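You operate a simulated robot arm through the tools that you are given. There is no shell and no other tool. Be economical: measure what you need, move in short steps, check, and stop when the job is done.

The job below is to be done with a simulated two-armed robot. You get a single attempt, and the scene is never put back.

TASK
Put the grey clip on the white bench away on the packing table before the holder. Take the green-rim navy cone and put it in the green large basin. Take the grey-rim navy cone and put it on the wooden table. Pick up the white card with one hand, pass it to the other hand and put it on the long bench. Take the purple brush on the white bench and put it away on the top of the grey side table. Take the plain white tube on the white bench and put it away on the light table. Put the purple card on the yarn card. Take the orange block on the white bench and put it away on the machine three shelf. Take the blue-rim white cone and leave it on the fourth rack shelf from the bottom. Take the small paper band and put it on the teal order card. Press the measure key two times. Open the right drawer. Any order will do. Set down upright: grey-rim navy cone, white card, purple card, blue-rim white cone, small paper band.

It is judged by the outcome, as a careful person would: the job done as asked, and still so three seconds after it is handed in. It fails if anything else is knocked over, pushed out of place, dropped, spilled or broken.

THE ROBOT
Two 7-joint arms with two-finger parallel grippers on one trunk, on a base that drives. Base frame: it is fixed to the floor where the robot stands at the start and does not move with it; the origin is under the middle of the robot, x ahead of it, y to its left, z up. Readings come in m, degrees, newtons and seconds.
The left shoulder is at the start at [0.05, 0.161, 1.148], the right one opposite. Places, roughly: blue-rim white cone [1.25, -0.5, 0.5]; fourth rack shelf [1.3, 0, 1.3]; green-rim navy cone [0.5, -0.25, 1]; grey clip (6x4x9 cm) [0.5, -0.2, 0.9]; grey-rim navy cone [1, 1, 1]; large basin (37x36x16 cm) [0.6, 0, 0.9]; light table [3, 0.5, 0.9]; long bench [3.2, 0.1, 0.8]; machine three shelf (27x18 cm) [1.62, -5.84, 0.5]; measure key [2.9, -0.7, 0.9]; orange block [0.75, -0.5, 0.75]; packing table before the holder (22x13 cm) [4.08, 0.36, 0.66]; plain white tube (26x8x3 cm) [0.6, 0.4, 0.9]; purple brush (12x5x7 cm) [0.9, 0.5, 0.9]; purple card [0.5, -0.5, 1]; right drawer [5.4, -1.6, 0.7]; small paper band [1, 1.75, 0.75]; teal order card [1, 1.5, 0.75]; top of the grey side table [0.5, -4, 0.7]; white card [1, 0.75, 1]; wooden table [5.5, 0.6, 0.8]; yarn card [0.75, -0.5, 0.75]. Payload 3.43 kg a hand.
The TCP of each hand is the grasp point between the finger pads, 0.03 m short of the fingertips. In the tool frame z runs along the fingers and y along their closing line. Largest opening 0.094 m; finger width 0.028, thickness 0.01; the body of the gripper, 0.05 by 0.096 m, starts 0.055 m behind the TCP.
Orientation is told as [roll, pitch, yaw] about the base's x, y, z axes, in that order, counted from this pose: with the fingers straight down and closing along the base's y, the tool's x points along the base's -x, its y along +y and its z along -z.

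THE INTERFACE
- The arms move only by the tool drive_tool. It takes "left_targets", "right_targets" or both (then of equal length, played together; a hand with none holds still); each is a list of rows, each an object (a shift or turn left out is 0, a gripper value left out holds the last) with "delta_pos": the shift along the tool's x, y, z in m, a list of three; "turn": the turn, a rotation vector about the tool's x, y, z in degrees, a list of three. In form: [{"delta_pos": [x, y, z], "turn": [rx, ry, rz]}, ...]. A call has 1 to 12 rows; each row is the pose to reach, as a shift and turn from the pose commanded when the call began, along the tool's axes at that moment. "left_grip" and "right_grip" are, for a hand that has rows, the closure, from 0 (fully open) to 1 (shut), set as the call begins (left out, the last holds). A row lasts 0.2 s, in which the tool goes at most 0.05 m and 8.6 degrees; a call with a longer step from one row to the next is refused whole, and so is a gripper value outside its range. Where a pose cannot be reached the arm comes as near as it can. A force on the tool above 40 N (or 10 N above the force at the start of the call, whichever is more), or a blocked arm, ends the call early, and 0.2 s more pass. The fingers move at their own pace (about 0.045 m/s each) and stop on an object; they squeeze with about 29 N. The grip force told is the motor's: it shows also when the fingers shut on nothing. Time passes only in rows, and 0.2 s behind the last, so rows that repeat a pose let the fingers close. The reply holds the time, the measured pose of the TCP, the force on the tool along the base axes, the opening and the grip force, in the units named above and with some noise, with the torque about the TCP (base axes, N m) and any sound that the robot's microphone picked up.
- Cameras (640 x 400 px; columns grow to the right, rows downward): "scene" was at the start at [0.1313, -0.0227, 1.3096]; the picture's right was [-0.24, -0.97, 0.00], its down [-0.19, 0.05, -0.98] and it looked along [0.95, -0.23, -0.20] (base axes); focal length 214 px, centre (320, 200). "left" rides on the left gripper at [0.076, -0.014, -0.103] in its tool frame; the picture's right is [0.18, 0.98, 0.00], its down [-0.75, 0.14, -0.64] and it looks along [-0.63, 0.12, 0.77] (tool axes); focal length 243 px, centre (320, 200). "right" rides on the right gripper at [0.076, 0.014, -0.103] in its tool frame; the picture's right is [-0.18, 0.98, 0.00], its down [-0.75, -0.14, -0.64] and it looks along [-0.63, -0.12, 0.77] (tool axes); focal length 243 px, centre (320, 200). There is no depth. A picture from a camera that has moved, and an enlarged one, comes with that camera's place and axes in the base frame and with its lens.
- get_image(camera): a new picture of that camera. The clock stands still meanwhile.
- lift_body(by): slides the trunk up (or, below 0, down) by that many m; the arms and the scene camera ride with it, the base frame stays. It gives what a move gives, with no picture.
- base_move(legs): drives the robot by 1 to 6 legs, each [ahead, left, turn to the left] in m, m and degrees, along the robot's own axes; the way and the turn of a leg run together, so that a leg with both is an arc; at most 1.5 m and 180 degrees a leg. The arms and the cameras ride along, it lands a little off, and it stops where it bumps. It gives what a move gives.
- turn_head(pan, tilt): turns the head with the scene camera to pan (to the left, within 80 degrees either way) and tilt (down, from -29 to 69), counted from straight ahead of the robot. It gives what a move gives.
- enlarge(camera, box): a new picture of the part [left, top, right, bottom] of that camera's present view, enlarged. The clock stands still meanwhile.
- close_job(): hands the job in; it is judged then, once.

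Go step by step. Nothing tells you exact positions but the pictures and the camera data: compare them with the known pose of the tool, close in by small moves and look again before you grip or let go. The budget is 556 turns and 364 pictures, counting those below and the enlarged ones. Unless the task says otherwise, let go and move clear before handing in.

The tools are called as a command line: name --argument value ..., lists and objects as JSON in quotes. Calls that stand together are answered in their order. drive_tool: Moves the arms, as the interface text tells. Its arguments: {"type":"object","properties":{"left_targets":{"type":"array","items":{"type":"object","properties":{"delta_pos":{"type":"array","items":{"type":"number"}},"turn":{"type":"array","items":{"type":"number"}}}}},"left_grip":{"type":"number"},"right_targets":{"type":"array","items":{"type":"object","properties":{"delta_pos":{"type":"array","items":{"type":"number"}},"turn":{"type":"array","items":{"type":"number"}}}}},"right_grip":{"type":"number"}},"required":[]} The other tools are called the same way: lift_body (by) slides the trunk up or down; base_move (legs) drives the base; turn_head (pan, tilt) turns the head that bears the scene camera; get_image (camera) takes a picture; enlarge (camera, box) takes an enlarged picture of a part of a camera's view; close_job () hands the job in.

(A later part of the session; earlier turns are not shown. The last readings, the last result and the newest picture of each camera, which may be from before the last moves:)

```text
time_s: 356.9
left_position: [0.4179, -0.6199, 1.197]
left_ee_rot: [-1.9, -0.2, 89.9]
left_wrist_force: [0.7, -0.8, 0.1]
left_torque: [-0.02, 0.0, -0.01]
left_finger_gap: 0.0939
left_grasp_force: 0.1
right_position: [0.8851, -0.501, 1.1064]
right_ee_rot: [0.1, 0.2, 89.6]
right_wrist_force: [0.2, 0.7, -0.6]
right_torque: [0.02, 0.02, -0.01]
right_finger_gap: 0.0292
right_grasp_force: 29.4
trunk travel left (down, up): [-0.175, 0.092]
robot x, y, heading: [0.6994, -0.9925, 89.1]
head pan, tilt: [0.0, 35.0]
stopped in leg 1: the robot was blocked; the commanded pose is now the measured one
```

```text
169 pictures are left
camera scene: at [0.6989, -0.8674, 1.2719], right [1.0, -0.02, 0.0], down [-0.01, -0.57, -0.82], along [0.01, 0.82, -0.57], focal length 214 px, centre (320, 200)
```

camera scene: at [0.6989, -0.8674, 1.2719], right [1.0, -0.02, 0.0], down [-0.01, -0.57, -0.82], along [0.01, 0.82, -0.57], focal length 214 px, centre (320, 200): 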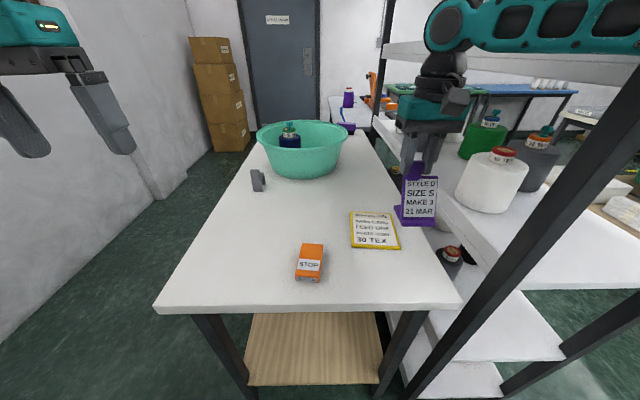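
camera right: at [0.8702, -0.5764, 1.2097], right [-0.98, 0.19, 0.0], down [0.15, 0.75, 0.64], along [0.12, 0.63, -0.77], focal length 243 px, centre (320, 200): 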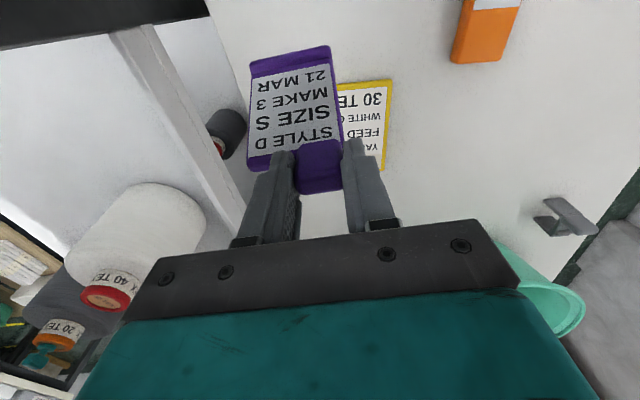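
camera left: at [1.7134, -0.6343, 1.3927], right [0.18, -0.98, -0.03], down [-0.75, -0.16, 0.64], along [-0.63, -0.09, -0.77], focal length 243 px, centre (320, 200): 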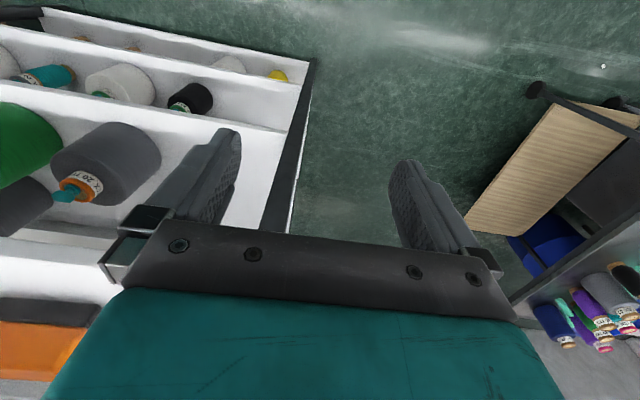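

Something touched near the rack side; I'll back off left slightly, then approach forward.

base_move --legs '[[0, 0.04, 0.8], [0.04, 0, 0]]'

turn_head --pan -35 --tilt 10

get_image --camera "scene"

```text
time_s: 358.3
left_position: [0.3737, -0.5825, 1.1977]
left_ee_rot: [-1.9, -0.2, 90.6]
left_wrist_force: [-0.4, 0.4, 0.0]
left_torque: [-0.04, 0.0, 0.03]
left_finger_gap: 0.0939
left_grasp_force: 0.0
right_position: [0.8399, -0.4579, 1.1073]
right_ee_rot: [0.1, 0.1, 90.2]
right_wrist_force: [0.2, -0.3, -0.9]
right_torque: [0.01, -0.02, -0.01]
right_finger_gap: 0.0287
right_grasp_force: 29.0
trunk travel left (down, up): [-0.175, 0.092]
robot x, y, heading: [0.6617, -0.9551, 89.8]
head pan, tilt: [0.0, 35.0]
```

```text
time_s: 359.3
left_position: [0.3745, -0.5826, 1.1979]
left_ee_rot: [-1.9, -0.2, 90.6]
left_wrist_force: [-0.3, 0.5, 0.4]
left_torque: [-0.04, 0.01, -0.02]
left_finger_gap: 0.0942
left_grasp_force: 0.0
right_position: [0.8401, -0.458, 1.1053]
right_ee_rot: [0.1, 0.1, 90.2]
right_wrist_force: [0.1, 1.1, -0.6]
right_torque: [0.01, 0.0, 0.01]
right_finger_gap: 0.0292
right_grasp_force: 28.9
trunk travel left (down, up): [-0.175, 0.092]
robot x, y, heading: [0.6571, -0.9517, 89.9]
head pan, tilt: [-35.0, 10.0]
```

```text
168 pictures are left
camera scene: at [0.7122, -0.8388, 1.3118], right [0.82, -0.58, 0.0], down [-0.1, -0.14, -0.98], along [0.57, 0.81, -0.17], focal length 214 px, centre (320, 200)
```

scene: 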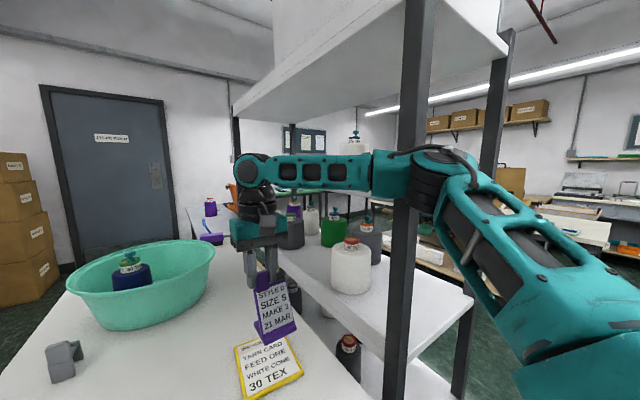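

The right elbow is beside the rack post. I'll shift the base left and stretch the arm out instead.

base_move --legs '[[0, 0.11, 0]]'

drive_tool --right_targets '[{"delta_pos": [-0.005, -0.035, 0]}, {"delta_pos": [-0.01, -0.07, 0]}, {"delta_pos": [-0.02, -0.1, 0]}, {"delta_pos": [-0.03, -0.12, 0]}]'

get_image --camera "scene"

```text
time_s: 360.5
left_position: [0.2654, -0.5811, 1.1965]
left_ee_rot: [-2.0, -0.2, 90.8]
left_wrist_force: [-0.5, 0.9, -0.4]
left_torque: [-0.03, 0.01, -0.01]
left_finger_gap: 0.0938
left_grasp_force: 0.0
right_position: [0.7316, -0.4548, 1.1054]
right_ee_rot: [0.0, 0.1, 90.4]
right_wrist_force: [-1.0, -0.4, -1.5]
right_torque: [0.0, 0.02, -0.02]
right_finger_gap: 0.0287
right_grasp_force: 28.9
trunk travel left (down, up): [-0.175, 0.092]
robot x, y, heading: [0.5544, -0.9577, 89.9]
head pan, tilt: [-35.0, 10.0]
```

```text
time_s: 361.5
left_position: [0.2663, -0.5824, 1.1969]
left_ee_rot: [-1.8, -0.1, 90.9]
left_wrist_force: [0.6, -0.2, -0.1]
left_torque: [0.02, 0.02, -0.01]
left_finger_gap: 0.0941
left_grasp_force: 0.1
right_position: [0.8496, -0.4255, 1.107]
right_ee_rot: [0.1, 0.2, 90.3]
right_wrist_force: [-0.1, -0.1, -0.7]
right_torque: [0.0, 0.01, -0.02]
right_finger_gap: 0.0288
right_grasp_force: 28.3
trunk travel left (down, up): [-0.175, 0.092]
robot x, y, heading: [0.5495, -0.9528, 90.2]
head pan, tilt: [-35.0, 10.0]
```

```text
167 pictures are left
camera scene: at [0.6048, -0.8372, 1.3117], right [0.82, -0.57, 0.0], down [-0.1, -0.14, -0.98], along [0.56, 0.81, -0.17], focal length 214 px, centre (320, 200)
```

scene: 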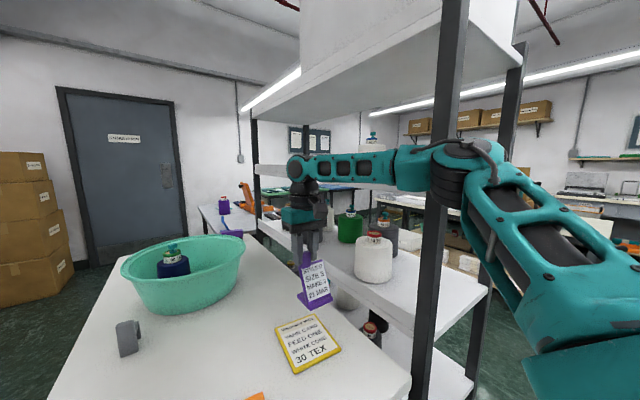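

drive_tool --right_targets '[{"delta_pos": [-0.015, 0.0, 0]}, {"delta_pos": [-0.03, 0.0, 0]}, {"delta_pos": [-0.045, 0.0, 0]}]'

turn_head --pan -25 --tilt 30

get_image --camera "scene"

get_image --camera "right"

```text
time_s: 362.3
left_position: [0.2667, -0.5813, 1.1977]
left_ee_rot: [-1.9, -0.2, 90.8]
left_wrist_force: [0.1, -0.2, 0.0]
left_torque: [0.0, 0.01, 0.0]
left_finger_gap: 0.0942
left_grasp_force: 0.1
right_position: [0.8497, -0.3802, 1.1043]
right_ee_rot: [0.1, 0.3, 90.4]
right_wrist_force: [0.4, 0.4, -0.1]
right_torque: [0.0, -0.01, -0.01]
right_finger_gap: 0.0291
right_grasp_force: 29.1
trunk travel left (down, up): [-0.175, 0.092]
robot x, y, heading: [0.5496, -0.9539, 89.8]
head pan, tilt: [-35.0, 10.0]
```

```text
time_s: 363.1
left_position: [0.2663, -0.5823, 1.1975]
left_ee_rot: [-1.7, -0.2, 90.8]
left_wrist_force: [-0.1, -0.8, 0.3]
left_torque: [-0.03, -0.01, -0.01]
left_finger_gap: 0.0938
left_grasp_force: 0.1
right_position: [0.8495, -0.3812, 1.1053]
right_ee_rot: [0.1, 0.2, 90.4]
right_wrist_force: [0.4, 0.0, -0.4]
right_torque: [0.01, 0.01, -0.02]
right_finger_gap: 0.0291
right_grasp_force: 29.2
trunk travel left (down, up): [-0.175, 0.092]
robot x, y, heading: [0.5498, -0.9521, 90.1]
head pan, tilt: [-25.0, 30.0]
```

```text
166 pictures are left
camera scene: at [0.5896, -0.8317, 1.2794], right [0.91, -0.42, 0.0], down [-0.21, -0.45, -0.87], along [0.37, 0.79, -0.5], focal length 214 px, centre (320, 200)
```

scene: 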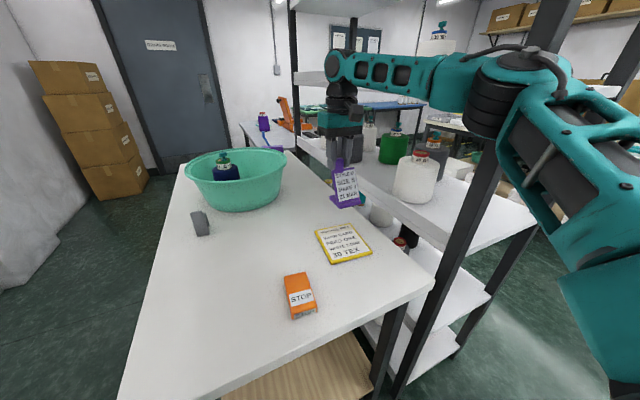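

```text
165 pictures are left
camera right: at [0.837, -0.4572, 1.2085], right [-0.98, 0.18, 0.0], down [0.14, 0.76, 0.64], along [0.11, 0.63, -0.77], focal length 243 px, centre (320, 200)
```

right: 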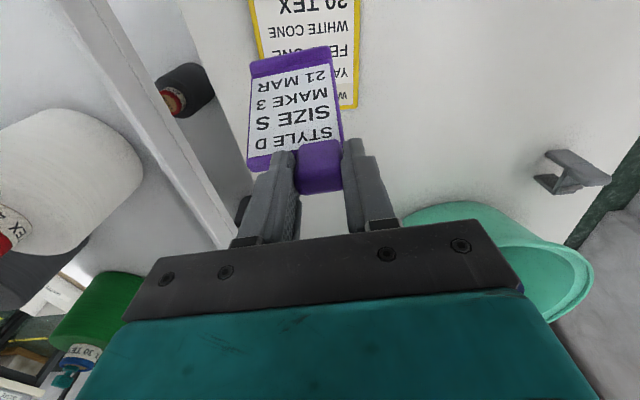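

Foot will land within the yarn card. Lower it.

drive_tool --right_targets '[{"delta_pos": [-0.008, -0.004, 0.03]}, {"delta_pos": [-0.008, -0.004, 0.07]}, {"delta_pos": [-0.008, -0.004, 0.1]}, {"delta_pos": [-0.008, -0.004, 0.115]}]'

enlarge --camera "scene" --box '[260, 120, 440, 290]'

get_image --camera "right"

```text
time_s: 364.1
left_position: [0.2658, -0.5822, 1.1967]
left_ee_rot: [-1.8, -0.3, 90.8]
left_wrist_force: [0.1, -0.4, -0.4]
left_torque: [0.02, -0.01, -0.01]
left_finger_gap: 0.0939
left_grasp_force: 0.1
right_position: [0.8562, -0.3777, 0.9914]
right_ee_rot: [0.2, 0.1, 90.3]
right_wrist_force: [1.1, -0.1, 0.1]
right_torque: [0.01, 0.04, 0.01]
right_finger_gap: 0.0289
right_grasp_force: 29.1
right hand out of reach, approached as far as the arm can: row 4
trunk travel left (down, up): [-0.175, 0.092]
robot x, y, heading: [0.551, -0.9526, 90.0]
head pan, tilt: [-25.0, 30.0]
```

```text
2.35 times, centred on (350, 205) of scene
camera zoom: at [0.5896, -0.8316, 1.2794], right [0.91, -0.42, 0.0], down [-0.21, -0.45, -0.87], along [0.37, 0.78, -0.5], focal length 505 px, centre (249, 188)
```

zoom: 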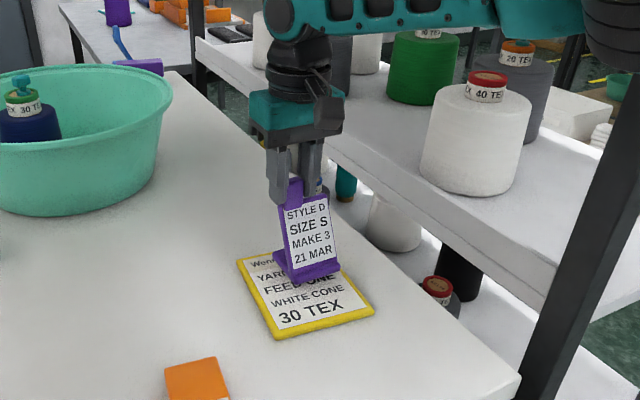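

```text
163 pictures are left
camera right: at [0.8437, -0.4541, 1.0953], right [-0.98, 0.18, 0.0], down [0.14, 0.76, 0.64], along [0.11, 0.63, -0.77], focal length 243 px, centre (320, 200)
```

right: 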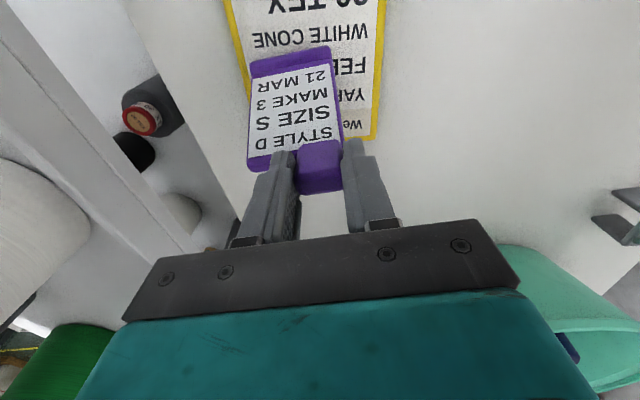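

lift_body --by -0.01

drive_tool --right_targets '[{"delta_pos": [0.002, 0.002, 0.003]}, {"delta_pos": [0.002, 0.002, 0.006]}]'

enlarge --camera "scene" --box '[260, 120, 440, 290]'

```text
time_s: 364.7
left_position: [0.2664, -0.5815, 1.1875]
left_ee_rot: [-1.8, -0.2, 90.8]
left_wrist_force: [-0.1, -0.2, -0.2]
left_torque: [0.02, 0.02, -0.03]
left_finger_gap: 0.0942
left_grasp_force: 0.0
right_position: [0.8571, -0.378, 0.9839]
right_ee_rot: [0.1, 0.1, 90.3]
right_wrist_force: [-0.4, 0.2, -0.3]
right_torque: [0.03, 0.01, 0.0]
right_finger_gap: 0.0291
right_grasp_force: 29.1
trunk travel left (down, up): [-0.165, 0.102]
robot x, y, heading: [0.552, -0.9519, 90.0]
head pan, tilt: [-25.0, 30.0]
```

```text
time_s: 365.3
left_position: [0.2658, -0.5831, 1.1874]
left_ee_rot: [-1.7, -0.2, 90.8]
left_wrist_force: [-1.0, 0.4, 0.0]
left_torque: [-0.01, -0.02, -0.04]
left_finger_gap: 0.094
left_grasp_force: 0.1
right_position: [0.8554, -0.3802, 0.9772]
right_ee_rot: [0.1, 0.1, 90.4]
right_wrist_force: [0.3, -0.8, 2.3]
right_torque: [-0.08, -0.2, -0.06]
right_finger_gap: 0.0292
right_grasp_force: 28.9
trunk travel left (down, up): [-0.165, 0.102]
robot x, y, heading: [0.5515, -0.9511, 89.9]
head pan, tilt: [-25.0, 30.0]
```

```text
2.35 times, centred on (350, 205) of scene
camera zoom: at [0.5893, -0.8321, 1.2695], right [0.91, -0.42, 0.0], down [-0.21, -0.45, -0.87], along [0.37, 0.79, -0.5], focal length 505 px, centre (249, 188)
```

zoom: 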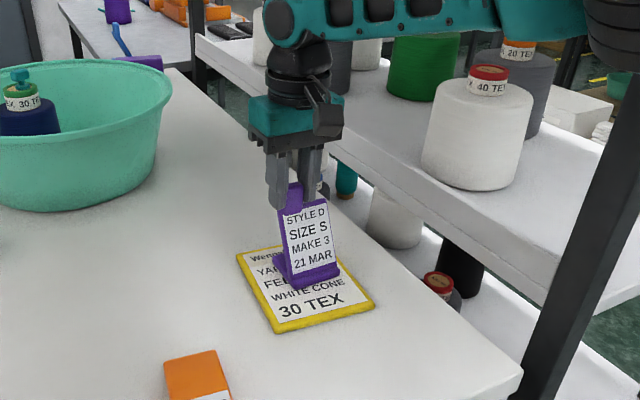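

Just touching. Press 1 mm more and release, then rise.

drive_tool --right_targets '[{"delta_pos": [0, 0, 0.0015]}, {"delta_pos": [0, 0, 0.0015]}]'

drive_tool --right_targets '[{}, {}, {}]' --right_grip 0.5

drive_tool --right_targets '[{"delta_pos": [0, 0, -0.03]}, {"delta_pos": [0, 0, -0.07]}, {"delta_pos": [0, 0, -0.11]}]'

enlarge --camera "scene" --box '[260, 120, 440, 290]'

```text
time_s: 365.9
left_position: [0.2658, -0.5839, 1.1872]
left_ee_rot: [-1.8, -0.3, 90.8]
left_wrist_force: [-0.1, -0.1, 0.1]
left_torque: [0.05, 0.02, 0.01]
left_finger_gap: 0.0941
left_grasp_force: 0.0
right_position: [0.8547, -0.3803, 0.9766]
right_ee_rot: [0.0, -0.1, 90.3]
right_wrist_force: [-0.1, -1.2, 5.9]
right_torque: [-0.25, -0.15, -0.06]
right_finger_gap: 0.0292
right_grasp_force: 28.8
trunk travel left (down, up): [-0.165, 0.102]
robot x, y, heading: [0.5536, -0.9525, 90.0]
head pan, tilt: [-25.0, 30.0]
```

```text
time_s: 366.7
left_position: [0.2661, -0.5826, 1.187]
left_ee_rot: [-1.8, -0.2, 90.9]
left_wrist_force: [-0.3, -0.2, -0.8]
left_torque: [0.03, -0.01, 0.04]
left_finger_gap: 0.094
left_grasp_force: 0.1
right_position: [0.8547, -0.3792, 0.9751]
right_ee_rot: [0.2, 0.1, 90.4]
right_wrist_force: [0.2, 0.6, -0.2]
right_torque: [-0.01, 0.0, -0.03]
right_finger_gap: 0.0469
right_grasp_force: 0.0
trunk travel left (down, up): [-0.165, 0.102]
robot x, y, heading: [0.5498, -0.9525, 90.1]
head pan, tilt: [-25.0, 30.0]
```

```text
time_s: 367.5
left_position: [0.2658, -0.5825, 1.1868]
left_ee_rot: [-1.8, -0.2, 90.8]
left_wrist_force: [-0.7, -0.1, -1.0]
left_torque: [-0.01, 0.0, -0.02]
left_finger_gap: 0.0939
left_grasp_force: 0.0
right_position: [0.8555, -0.3791, 1.0871]
right_ee_rot: [0.1, 0.3, 90.4]
right_wrist_force: [0.1, -0.2, 0.4]
right_torque: [-0.02, -0.02, 0.03]
right_finger_gap: 0.0469
right_grasp_force: 0.1
trunk travel left (down, up): [-0.165, 0.102]
robot x, y, heading: [0.5511, -0.9534, 90.0]
head pan, tilt: [-25.0, 30.0]
```

```text
2.35 times, centred on (350, 205) of scene
camera zoom: at [0.5894, -0.8318, 1.2694], right [0.91, -0.42, 0.0], down [-0.21, -0.45, -0.87], along [0.37, 0.79, -0.5], focal length 505 px, centre (249, 188)
```

zoom: 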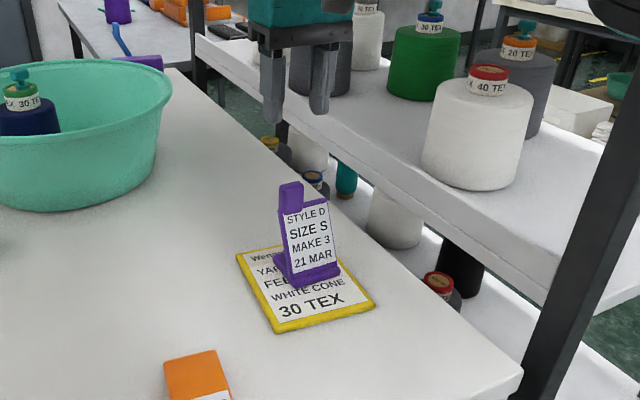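

Purple card is upright on the yarn card. Next the orange block with the same hand.

drive_tool --right_targets '[{"delta_pos": [0.03, 0.035, -0.02]}, {"delta_pos": [0.06, 0.07, -0.02]}, {"delta_pos": [0.09, 0.105, -0.02]}, {"delta_pos": [0.12, 0.14, -0.02]}, {"delta_pos": [0.15, 0.172, 0.0]}]' --right_grip 0

lift_body --by 0.01

get_image --camera "right"

turn_head --pan -10 --tilt 45

get_image --camera "scene"

```text
refused: row 1 steps farther than a row can; nothing moved
```

```text
time_s: 368.1
left_position: [0.2661, -0.5829, 1.1972]
left_ee_rot: [-1.8, -0.1, 90.8]
left_wrist_force: [0.2, -0.2, -0.4]
left_torque: [0.01, 0.0, 0.02]
left_finger_gap: 0.094
left_grasp_force: 0.1
right_position: [0.8553, -0.3786, 1.0975]
right_ee_rot: [0.1, 0.1, 90.3]
right_wrist_force: [0.4, -0.7, -0.2]
right_torque: [0.0, 0.01, -0.02]
right_finger_gap: 0.0469
right_grasp_force: 0.1
trunk travel left (down, up): [-0.175, 0.092]
robot x, y, heading: [0.5511, -0.9534, 90.3]
head pan, tilt: [-25.0, 30.0]
```

```text
160 pictures are left
camera right: at [0.8425, -0.4553, 1.2002], right [-0.98, 0.18, 0.0], down [0.14, 0.76, 0.64], along [0.11, 0.63, -0.77], focal length 243 px, centre (320, 200)
```

right: 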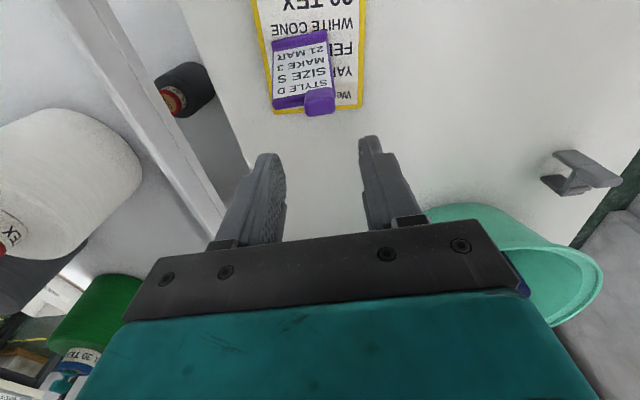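

```text
time_s: 368.8
left_position: [0.2669, -0.5818, 1.1965]
left_ee_rot: [-1.8, -0.2, 90.8]
left_wrist_force: [0.4, -0.5, 0.1]
left_torque: [0.0, 0.01, -0.02]
left_finger_gap: 0.0941
left_grasp_force: 0.0
right_position: [0.8558, -0.3796, 1.0972]
right_ee_rot: [0.2, 0.2, 90.4]
right_wrist_force: [-0.4, 0.4, -0.5]
right_torque: [-0.02, -0.02, -0.01]
right_finger_gap: 0.0469
right_grasp_force: 0.0
trunk travel left (down, up): [-0.175, 0.092]
robot x, y, heading: [0.5493, -0.9541, 90.0]
head pan, tilt: [-10.0, 45.0]
```

```text
159 pictures are left
camera scene: at [0.5655, -0.8336, 1.2568], right [0.98, -0.17, 0.0], down [-0.12, -0.7, -0.71], along [0.12, 0.7, -0.71], focal length 214 px, centre (320, 200)
```

scene: 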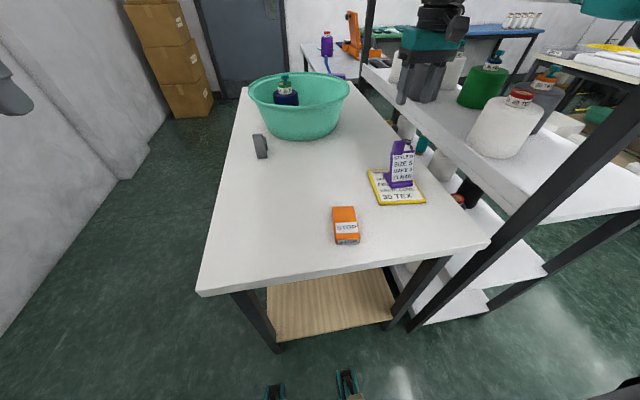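

drive_tool --right_targets '[{"delta_pos": [0.025, 0.03, 0]}, {"delta_pos": [0.05, 0.06, 0]}, {"delta_pos": [0.077, 0.09, 0]}, {"delta_pos": [0.103, 0.12, 0]}, {"delta_pos": [0.128, 0.15, 0]}, {"delta_pos": [0.153, 0.18, 0]}, {"delta_pos": [0.153, 0.18, 0.04]}]' --right_grip 0

get_image --camera "right"

enlarge --camera "scene" --box '[260, 120, 440, 270]'

```text
time_s: 370.4
left_position: [0.2649, -0.5823, 1.197]
left_ee_rot: [-1.8, -0.1, 90.8]
left_wrist_force: [-0.1, -0.4, 0.2]
left_torque: [-0.01, 0.02, 0.03]
left_finger_gap: 0.094
left_grasp_force: 0.0
right_position: [0.6746, -0.5323, 1.0545]
right_ee_rot: [0.3, 0.0, 90.3]
right_wrist_force: [-0.6, 0.3, -1.0]
right_torque: [-0.02, 0.03, -0.01]
right_finger_gap: 0.0938
right_grasp_force: 0.1
trunk travel left (down, up): [-0.175, 0.092]
robot x, y, heading: [0.5505, -0.9526, 89.9]
head pan, tilt: [-10.0, 45.0]
```

```text
158 pictures are left
camera right: at [0.6612, -0.6085, 1.1586], right [-0.98, 0.18, 0.0], down [0.14, 0.76, 0.64], along [0.11, 0.63, -0.77], focal length 243 px, centre (320, 200)
```

right: 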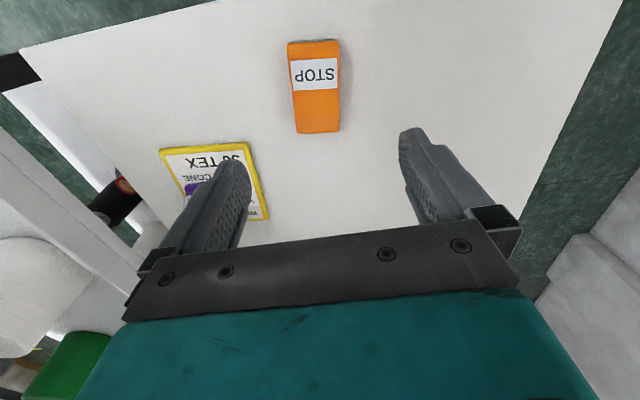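

```text
2.67 times, centred on (350, 195) of scene
camera zoom: at [0.5657, -0.8332, 1.2567], right [0.98, -0.17, 0.0], down [-0.12, -0.7, -0.71], along [0.12, 0.7, -0.71], focal length 572 px, centre (240, 213)
```

zoom: 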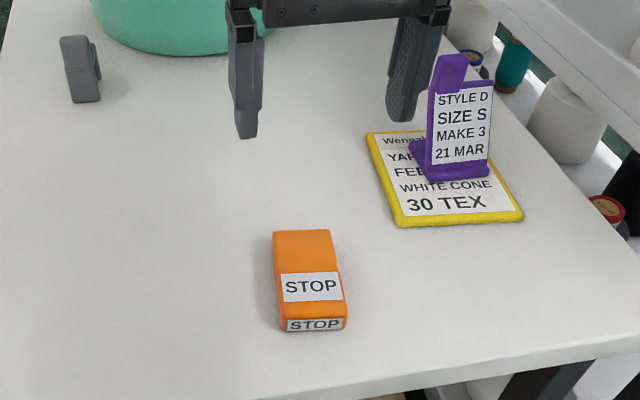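

drive_tool --right_targets '[{"delta_pos": [0, -0.003, 0.04]}, {"delta_pos": [0, -0.003, 0.085]}, {"delta_pos": [0, -0.003, 0.13]}, {"delta_pos": [0, -0.003, 0.16]}, {"delta_pos": [0, -0.003, 0.175]}, {"delta_pos": [0, -0.003, 0.182]}]'

enlarge --camera "scene" --box '[260, 120, 440, 270]'

```text
time_s: 371.8
left_position: [0.2659, -0.5835, 1.197]
left_ee_rot: [-1.7, -0.2, 90.8]
left_wrist_force: [0.2, 0.3, 0.7]
left_torque: [-0.02, 0.0, -0.01]
left_finger_gap: 0.094
left_grasp_force: 0.1
right_position: [0.7047, -0.5428, 0.899]
right_ee_rot: [0.3, 0.1, 90.4]
right_wrist_force: [0.3, 0.9, 0.1]
right_torque: [-0.03, -0.04, 0.0]
right_finger_gap: 0.094
right_grasp_force: 0.0
right hand out of reach, approached as far as the arm can: row 3, 4, 5, 6
trunk travel left (down, up): [-0.175, 0.092]
robot x, y, heading: [0.552, -0.9525, 90.1]
head pan, tilt: [-10.0, 45.0]
```

```text
2.67 times, centred on (350, 195) of scene
camera zoom: at [0.5654, -0.8336, 1.2568], right [0.98, -0.17, 0.0], down [-0.12, -0.7, -0.71], along [0.12, 0.7, -0.71], focal length 572 px, centre (240, 213)
```

zoom: 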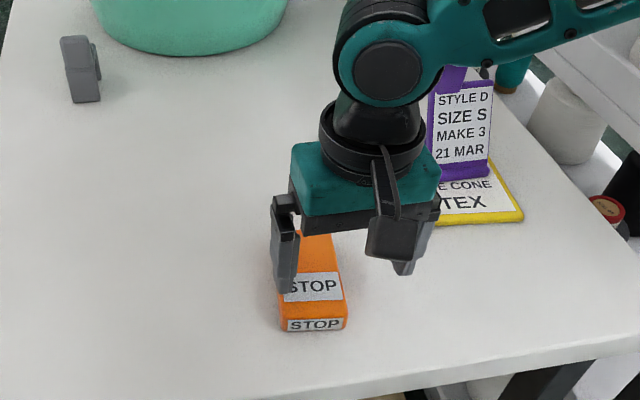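

drive_tool --right_targets '[{"delta_pos": [0, 0, -0.04]}, {"delta_pos": [0, 0, -0.08]}, {"delta_pos": [0, 0, -0.12]}]'

base_move --legs '[[0, 0.11, 0]]'

get_image --camera "right"

```text
time_s: 372.6
left_position: [0.2648, -0.5832, 1.1972]
left_ee_rot: [-1.8, -0.3, 90.8]
left_wrist_force: [0.0, -0.4, 0.9]
left_torque: [0.0, 0.01, 0.03]
left_finger_gap: 0.0939
left_grasp_force: 0.0
right_position: [0.7041, -0.5447, 1.0161]
right_ee_rot: [0.1, 0.1, 90.4]
right_wrist_force: [-0.5, 0.3, 0.7]
right_torque: [0.03, -0.03, 0.02]
right_finger_gap: 0.0941
right_grasp_force: 0.1
trunk travel left (down, up): [-0.175, 0.092]
robot x, y, heading: [0.545, -0.9536, 90.0]
head pan, tilt: [-10.0, 45.0]
```

```text
time_s: 373.8
left_position: [0.1562, -0.5819, 1.1965]
left_ee_rot: [-1.8, -0.3, 90.8]
left_wrist_force: [-0.7, -0.6, -0.9]
left_torque: [-0.01, 0.01, -0.02]
left_finger_gap: 0.094
left_grasp_force: 0.1
right_position: [0.5934, -0.5436, 1.0167]
right_ee_rot: [0.1, 0.1, 90.5]
right_wrist_force: [0.3, -0.5, 0.4]
right_torque: [0.01, -0.03, 0.01]
right_finger_gap: 0.0941
right_grasp_force: 0.0
trunk travel left (down, up): [-0.175, 0.092]
robot x, y, heading: [0.439, -0.9526, 90.2]
head pan, tilt: [-10.0, 45.0]
```

```text
155 pictures are left
camera right: at [0.5812, -0.6194, 1.1196], right [-0.98, 0.18, 0.0], down [0.14, 0.76, 0.64], along [0.11, 0.63, -0.77], focal length 243 px, centre (320, 200)
```

right: 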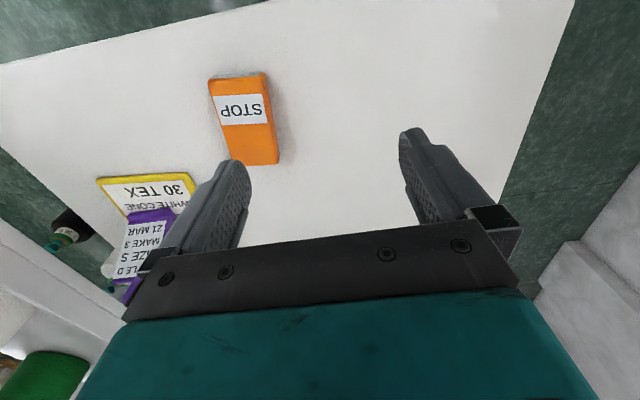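

drive_tool --right_targets '[{"delta_pos": [-0.005, -0.045, 0]}, {"delta_pos": [-0.01, -0.087, 0.01]}, {"delta_pos": [-0.01, -0.087, 0.05]}, {"delta_pos": [-0.01, -0.087, 0.09]}, {"delta_pos": [-0.01, -0.087, 0.115]}]'

get_image --camera "right"

enlarge --camera "scene" --box '[300, 120, 480, 270]'

```text
time_s: 375.0
left_position: [0.1554, -0.5828, 1.1969]
left_ee_rot: [-1.8, -0.1, 90.8]
left_wrist_force: [0.0, 0.3, 0.4]
left_torque: [-0.01, 0.01, 0.02]
left_finger_gap: 0.094
left_grasp_force: 0.0
right_position: [0.682, -0.5324, 0.9]
right_ee_rot: [0.0, 0.1, 90.4]
right_wrist_force: [0.1, -0.3, 0.2]
right_torque: [0.03, 0.03, 0.02]
right_finger_gap: 0.0941
right_grasp_force: 0.1
trunk travel left (down, up): [-0.175, 0.092]
robot x, y, heading: [0.4431, -0.9575, 90.4]
head pan, tilt: [-10.0, 45.0]
```

```text
154 pictures are left
camera right: at [0.6684, -0.6089, 1.0028], right [-0.98, 0.18, 0.0], down [0.14, 0.76, 0.64], along [0.11, 0.63, -0.77], focal length 243 px, centre (320, 200)
```

right: 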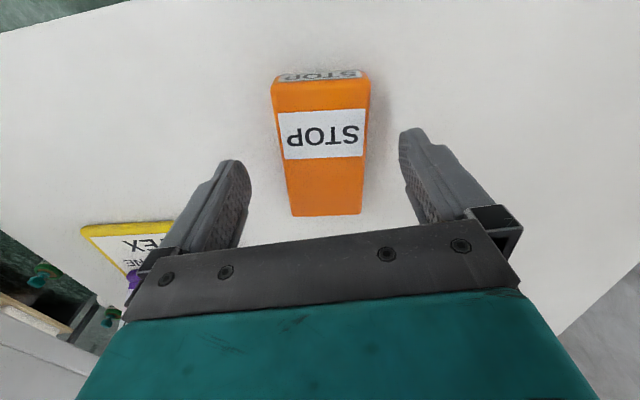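

```text
2.67 times, centred on (390, 195) of scene
camera zoom: at [0.4569, -0.8335, 1.2568], right [0.99, -0.17, 0.0], down [-0.12, -0.7, -0.71], along [0.12, 0.7, -0.71], focal length 572 px, centre (133, 213)
```

zoom: 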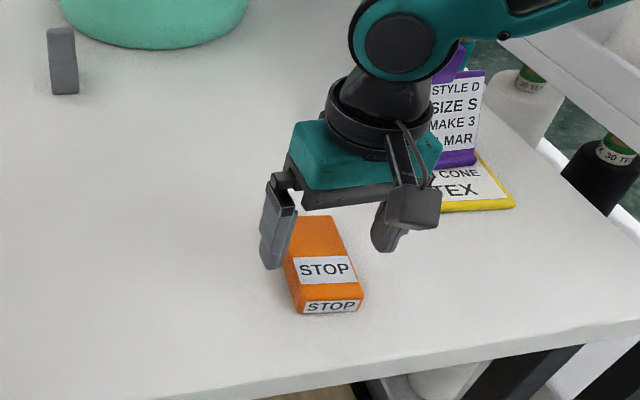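

drive_tool --right_targets '[{"delta_pos": [0, 0, 0.012]}, {"delta_pos": [0, 0, 0.022]}, {"delta_pos": [0, 0, 0.03]}]'

drive_tool --right_targets '[{}, {}, {}, {}]' --right_grip 1

get_image --camera "right"

```text
time_s: 375.8
left_position: [0.1579, -0.583, 1.1978]
left_ee_rot: [-1.7, -0.2, 90.8]
left_wrist_force: [-0.4, 0.6, -0.3]
left_torque: [0.01, 0.02, -0.03]
left_finger_gap: 0.0943
left_grasp_force: 0.1
right_position: [0.682, -0.5336, 0.8718]
right_ee_rot: [0.1, 0.2, 90.4]
right_wrist_force: [-0.3, -0.1, 0.1]
right_torque: [0.0, 0.0, -0.01]
right_finger_gap: 0.094
right_grasp_force: 0.1
trunk travel left (down, up): [-0.175, 0.092]
robot x, y, heading: [0.4465, -0.952, 90.1]
head pan, tilt: [-10.0, 45.0]
```

```text
time_s: 376.8
left_position: [0.158, -0.5827, 1.1973]
left_ee_rot: [-1.8, -0.2, 90.9]
left_wrist_force: [-0.4, -0.3, 0.1]
left_torque: [0.03, -0.02, 0.0]
left_finger_gap: 0.0941
left_grasp_force: 0.0
right_position: [0.6801, -0.5344, 0.8714]
right_ee_rot: [0.1, 0.1, 90.4]
right_wrist_force: [-0.3, -1.2, 0.8]
right_torque: [0.02, -0.02, 0.01]
right_finger_gap: 0.0554
right_grasp_force: 29.4
trunk travel left (down, up): [-0.175, 0.092]
robot x, y, heading: [0.4428, -0.9532, 90.3]
head pan, tilt: [-10.0, 45.0]
```

```text
152 pictures are left
camera right: at [0.6685, -0.6099, 0.9752], right [-0.98, 0.18, 0.0], down [0.14, 0.76, 0.64], along [0.11, 0.63, -0.77], focal length 243 px, centre (320, 200)
```

right: 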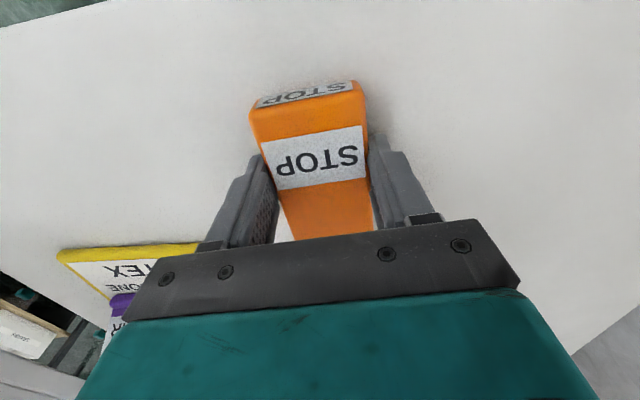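

Block gripped. Lift it and go around the front of the bench to the nook for the brush.

drive_tool --right_targets '[{"delta_pos": [0, 0, -0.04]}, {"delta_pos": [0, 0, -0.08]}, {"delta_pos": [0, 0, -0.12]}, {"delta_pos": [0.02, 0, -0.16]}, {"delta_pos": [0.04, 0, -0.2]}, {"delta_pos": [0.06, 0, -0.24]}, {"delta_pos": [0.08, 0.02, -0.28]}]'

base_move --legs '[[-0.15, 0, 0], [0, 0.75, 0], [1.0, 0, 0], [1.0, 0, 0]]'

turn_head --pan -30 --tilt 25

get_image --camera "scene"

```text
time_s: 378.4
left_position: [0.1557, -0.583, 1.1979]
left_ee_rot: [-1.8, -0.2, 90.9]
left_wrist_force: [-0.6, -1.3, 0.4]
left_torque: [0.0, 0.01, 0.0]
left_finger_gap: 0.0937
left_grasp_force: 0.1
right_position: [0.659, -0.6141, 1.1564]
right_ee_rot: [0.1, 0.2, 90.7]
right_wrist_force: [0.7, -0.2, -1.4]
right_torque: [0.03, 0.0, 0.0]
right_finger_gap: 0.0553
right_grasp_force: 28.6
trunk travel left (down, up): [-0.175, 0.092]
robot x, y, heading: [0.441, -0.953, 90.3]
head pan, tilt: [-10.0, 45.0]
```

```text
time_s: 393.4
left_position: [-0.537, 1.3455, 1.1971]
left_ee_rot: [-1.8, -0.1, 87.7]
left_wrist_force: [0.3, -0.2, -0.4]
left_torque: [0.0, 0.02, -0.01]
left_finger_gap: 0.0938
left_grasp_force: 0.0
right_position: [-0.0368, 1.2879, 1.156]
right_ee_rot: [0.1, 0.2, 87.3]
right_wrist_force: [0.8, 0.2, -1.9]
right_torque: [0.01, -0.02, 0.02]
right_finger_gap: 0.0552
right_grasp_force: 29.5
trunk travel left (down, up): [-0.175, 0.092]
robot x, y, heading: [-0.2728, 0.9632, 87.1]
head pan, tilt: [-10.0, 45.0]
```

```text
time_s: 394.2
left_position: [-0.5374, 1.346, 1.1971]
left_ee_rot: [-1.8, -0.3, 87.8]
left_wrist_force: [-0.8, 0.0, -0.3]
left_torque: [-0.01, -0.01, -0.01]
left_finger_gap: 0.0939
left_grasp_force: 0.1
right_position: [-0.0368, 1.2866, 1.1547]
right_ee_rot: [0.2, 0.2, 87.4]
right_wrist_force: [0.1, -0.1, -1.2]
right_torque: [-0.05, 0.0, -0.03]
right_finger_gap: 0.0554
right_grasp_force: 29.4
trunk travel left (down, up): [-0.175, 0.092]
robot x, y, heading: [-0.2732, 0.9592, 86.7]
head pan, tilt: [-30.0, 25.0]
```

```text
151 pictures are left
camera scene: at [-0.2197, 1.0773, 1.2873], right [0.84, -0.54, 0.0], down [-0.23, -0.36, -0.91], along [0.49, 0.76, -0.42], focal length 214 px, centre (320, 200)
```

scene: 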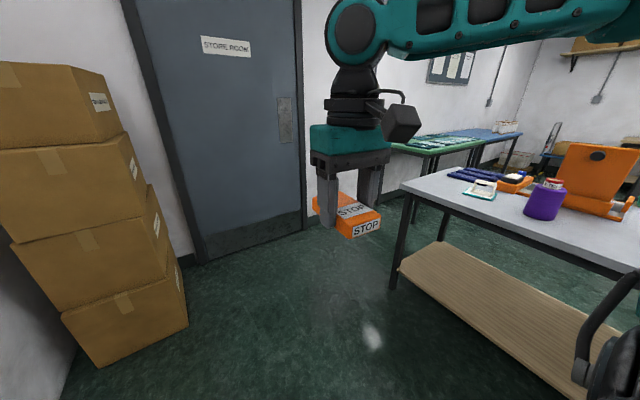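

base_move --legs '[[0, 0, -80], [0, 0, -72], [0.17, 0.33, 0]]'

turn_head --pan 10 --tilt 35

get_image --camera "scene"

```text
time_s: 403.2
left_position: [0.4935, 0.6947, 1.1968]
left_ee_rot: [-1.8, -0.2, -67.2]
left_wrist_force: [0.0, 0.3, -0.2]
left_torque: [0.0, 0.05, -0.03]
left_finger_gap: 0.0942
left_grasp_force: 0.1
right_position: [0.0158, 0.5362, 1.155]
right_ee_rot: [0.1, 0.1, -67.5]
right_wrist_force: [0.0, 0.4, -1.2]
right_torque: [0.05, 0.01, 0.0]
right_finger_gap: 0.055
right_grasp_force: 28.9
trunk travel left (down, up): [-0.175, 0.092]
robot x, y, heading: [0.0906, 0.9276, -67.9]
head pan, tilt: [-30.0, 25.0]
```

```text
time_s: 404.3
left_position: [0.4947, 0.6958, 1.1962]
left_ee_rot: [-2.2, -0.2, -66.9]
left_wrist_force: [0.3, 0.3, 0.2]
left_torque: [0.02, -0.01, -0.02]
left_finger_gap: 0.094
left_grasp_force: 0.1
right_position: [0.0153, 0.5363, 1.1552]
right_ee_rot: [0.2, 0.1, -67.5]
right_wrist_force: [-0.6, 0.5, -1.4]
right_torque: [0.0, -0.01, 0.0]
right_finger_gap: 0.0556
right_grasp_force: 29.1
trunk travel left (down, up): [-0.175, 0.092]
robot x, y, heading: [0.09, 0.928, -67.8]
head pan, tilt: [10.0, 35.0]
```

```text
150 pictures are left
camera scene: at [0.1441, 0.8136, 1.274], right [-0.9, -0.43, 0.0], down [-0.24, 0.5, -0.83], along [0.36, -0.75, -0.55], focal length 214 px, centre (320, 200)
```

scene: 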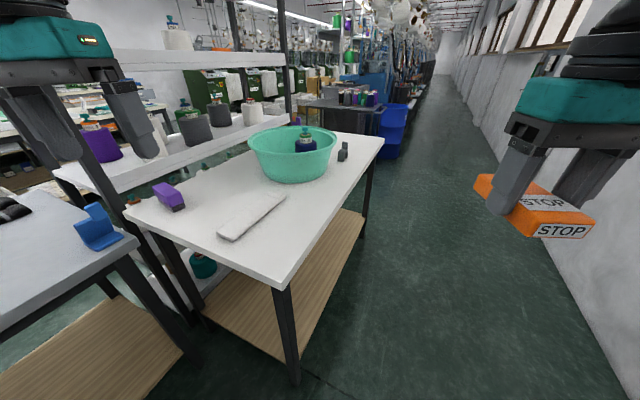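

base_move --legs '[[0.17, 0.34, 0]]'

get_image --camera "left"

turn_head --pan 15 --tilt 40

get_image --camera "scene"

```text
time_s: 406.7
left_position: [0.8834, 0.6722, 1.1966]
left_ee_rot: [-2.2, -0.1, -66.7]
left_wrist_force: [0.4, -0.6, -0.1]
left_torque: [0.01, 0.04, 0.0]
left_finger_gap: 0.0941
left_grasp_force: 0.0
right_position: [0.4056, 0.5088, 1.1552]
right_ee_rot: [0.2, 0.2, -67.2]
right_wrist_force: [-0.6, -0.3, -1.8]
right_torque: [0.0, 0.01, -0.01]
right_finger_gap: 0.0555
right_grasp_force: 28.7
trunk travel left (down, up): [-0.175, 0.092]
robot x, y, heading: [0.4741, 0.9059, -67.7]
head pan, tilt: [10.0, 35.0]
```

```text
149 pictures are left
camera left: at [0.8434, 0.7383, 1.3005], right [0.83, 0.56, -0.04], down [0.45, -0.62, 0.64], along [0.33, -0.55, -0.77], focal length 243 px, centre (320, 200)
```

left: 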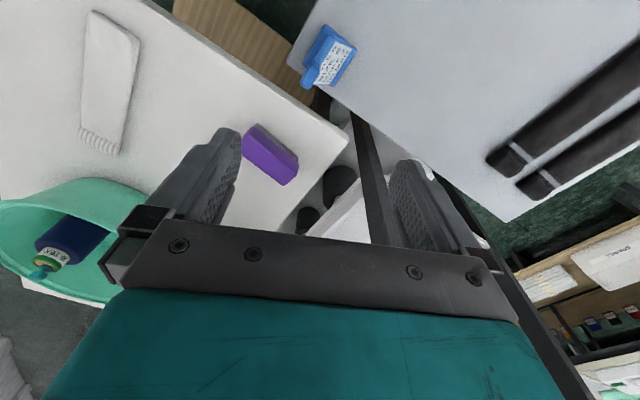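

```text
time_s: 407.4
left_position: [0.8832, 0.6705, 1.195]
left_ee_rot: [-2.7, -0.2, -66.5]
left_wrist_force: [-0.6, -0.1, 0.1]
left_torque: [-0.04, -0.01, 0.0]
left_finger_gap: 0.0942
left_grasp_force: 0.1
right_position: [0.4058, 0.5084, 1.1556]
right_ee_rot: [0.0, 0.1, -67.2]
right_wrist_force: [0.4, 0.7, -2.0]
right_torque: [0.02, -0.02, 0.01]
right_finger_gap: 0.0553
right_grasp_force: 29.2
trunk travel left (down, up): [-0.175, 0.092]
robot x, y, heading: [0.4768, 0.9045, -67.5]
head pan, tilt: [15.0, 40.0]
```

```text
148 pictures are left
camera scene: at [0.5338, 0.7884, 1.2725], right [-0.89, -0.46, 0.0], down [-0.26, 0.5, -0.83], along [0.38, -0.73, -0.56], focal length 214 px, centre (320, 200)
```

scene: 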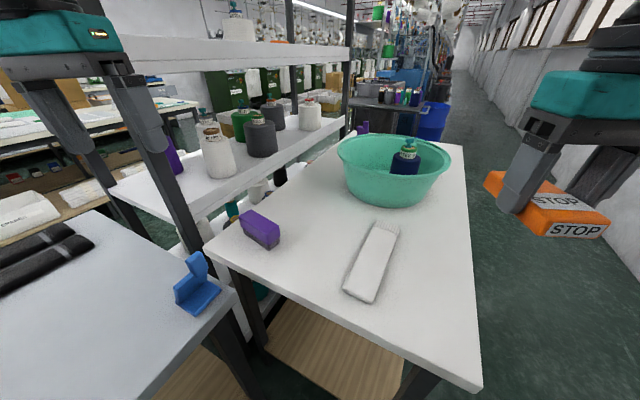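

Brush at about [0.88, 0.478], long axis roughly along x. Rotate the left hand to close across its width and move above it.

drive_tool --left_targets '[{"delta_pos": [-0.035, -0.015, 0], "turn": [0, 0, -8]}, {"delta_pos": [-0.07, -0.03, 0], "turn": [0, 0, -16]}, {"delta_pos": [-0.105, -0.045, 0], "turn": [0, 0, -24]}, {"delta_pos": [-0.14, -0.06, 0], "turn": [0, 0, -32]}, {"delta_pos": [-0.177, -0.077, 0], "turn": [0, 0, -40]}, {"delta_pos": [-0.177, -0.077, 0.03], "turn": [0, 0, -48]}, {"delta_pos": [-0.177, -0.077, 0.07], "turn": [0, 0, -56]}, {"delta_pos": [-0.177, -0.077, 0.11], "turn": [0, 0, -56]}, {"delta_pos": [-0.177, -0.077, 0.15], "turn": [0, 0, -56]}]' --left_grip 0

get_image --camera "left"

enlarge --camera "scene" --box '[150, 100, 390, 300]'

```text
time_s: 409.4
left_position: [0.8787, 0.4754, 1.0482]
left_ee_rot: [-1.5, 2.0, -10.2]
left_wrist_force: [-0.1, -0.4, -1.0]
left_torque: [0.04, 0.0, 0.04]
left_finger_gap: 0.0942
left_grasp_force: 0.0
right_position: [0.4062, 0.5068, 1.1531]
right_ee_rot: [0.2, 0.1, -67.2]
right_wrist_force: [0.4, -1.1, -1.0]
right_torque: [0.02, -0.01, 0.01]
right_finger_gap: 0.0549
right_grasp_force: 29.2
trunk travel left (down, up): [-0.175, 0.092]
robot x, y, heading: [0.4781, 0.9081, -67.7]
head pan, tilt: [15.0, 40.0]
```

```text
147 pictures are left
camera left: at [0.8051, 0.4788, 1.1546], right [-0.01, 1.0, -0.02], down [0.79, 0.02, 0.61], along [0.61, -0.01, -0.79], focal length 243 px, centre (320, 200)
```

left: 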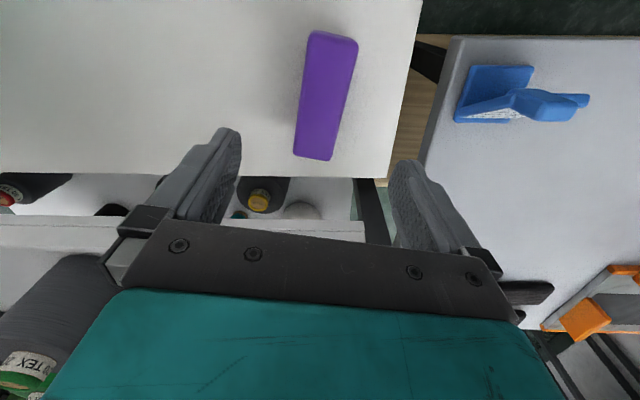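

```text
2.00 times, centred on (270, 200) of scene
camera zoom: at [0.5451, 0.7991, 1.264], right [-0.79, -0.61, 0.0], down [-0.39, 0.51, -0.77], along [0.47, -0.61, -0.64], focal length 429 px, centre (420, 200)
```

zoom: 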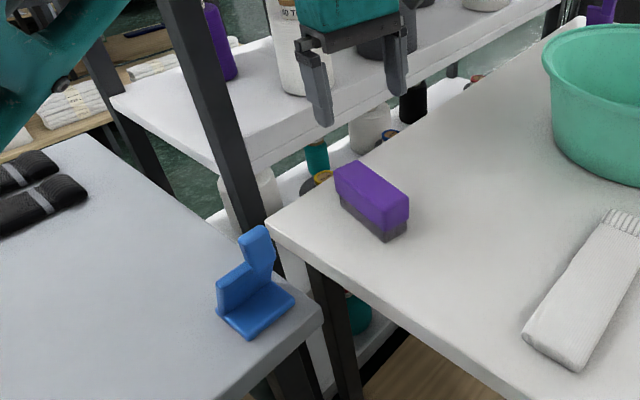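

Aligned. Descend around the brush and close.

drive_tool --left_targets '[{"delta_pos": [0, 0, 0.04]}, {"delta_pos": [0, 0, 0.08]}, {"delta_pos": [0, 0, 0.12]}, {"delta_pos": [0, 0, 0.15]}, {"delta_pos": [0, 0, 0.165]}]'

get_image --camera "left"

enlarge --camera "scene" --box '[150, 100, 390, 300]'

```text
time_s: 410.6
left_position: [0.8725, 0.4708, 0.8829]
left_ee_rot: [-1.4, 1.9, -10.7]
left_wrist_force: [-0.4, 0.4, -0.2]
left_torque: [-0.03, 0.0, -0.01]
left_finger_gap: 0.0938
left_grasp_force: 0.1
left hand out of reach, approached as far as the arm can: row 2, 3, 4, 5
right_position: [0.4058, 0.5076, 1.1545]
right_ee_rot: [0.2, 0.1, -67.2]
right_wrist_force: [-0.2, 0.0, -2.3]
right_torque: [-0.02, 0.0, 0.0]
right_finger_gap: 0.0552
right_grasp_force: 29.5
trunk travel left (down, up): [-0.175, 0.092]
robot x, y, heading: [0.4776, 0.9078, -67.8]
head pan, tilt: [15.0, 40.0]
```

```text
145 pictures are left
camera left: at [0.7998, 0.4741, 0.9896], right [0.0, 1.0, -0.02], down [0.79, 0.01, 0.61], along [0.61, -0.01, -0.79], focal length 243 px, centre (320, 200)
```

left: 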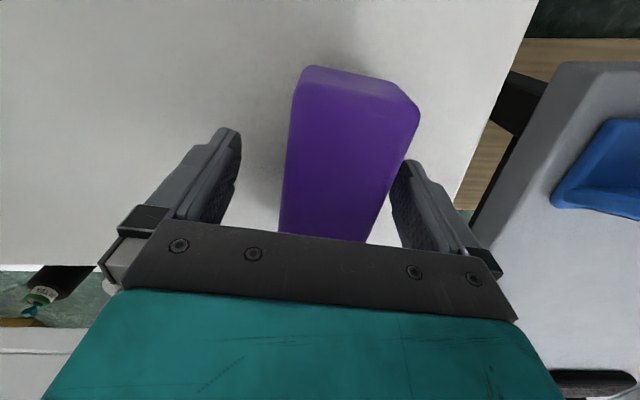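

```text
2.00 times, centred on (270, 200) of scene
camera zoom: at [0.5451, 0.7993, 1.264], right [-0.79, -0.61, 0.0], down [-0.39, 0.51, -0.77], along [0.47, -0.61, -0.64], focal length 429 px, centre (420, 200)
```

zoom: 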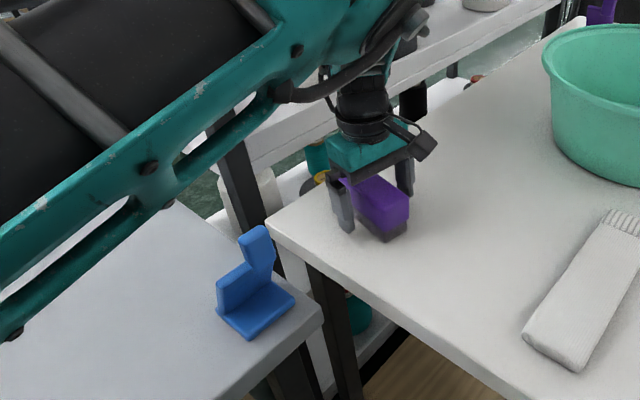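

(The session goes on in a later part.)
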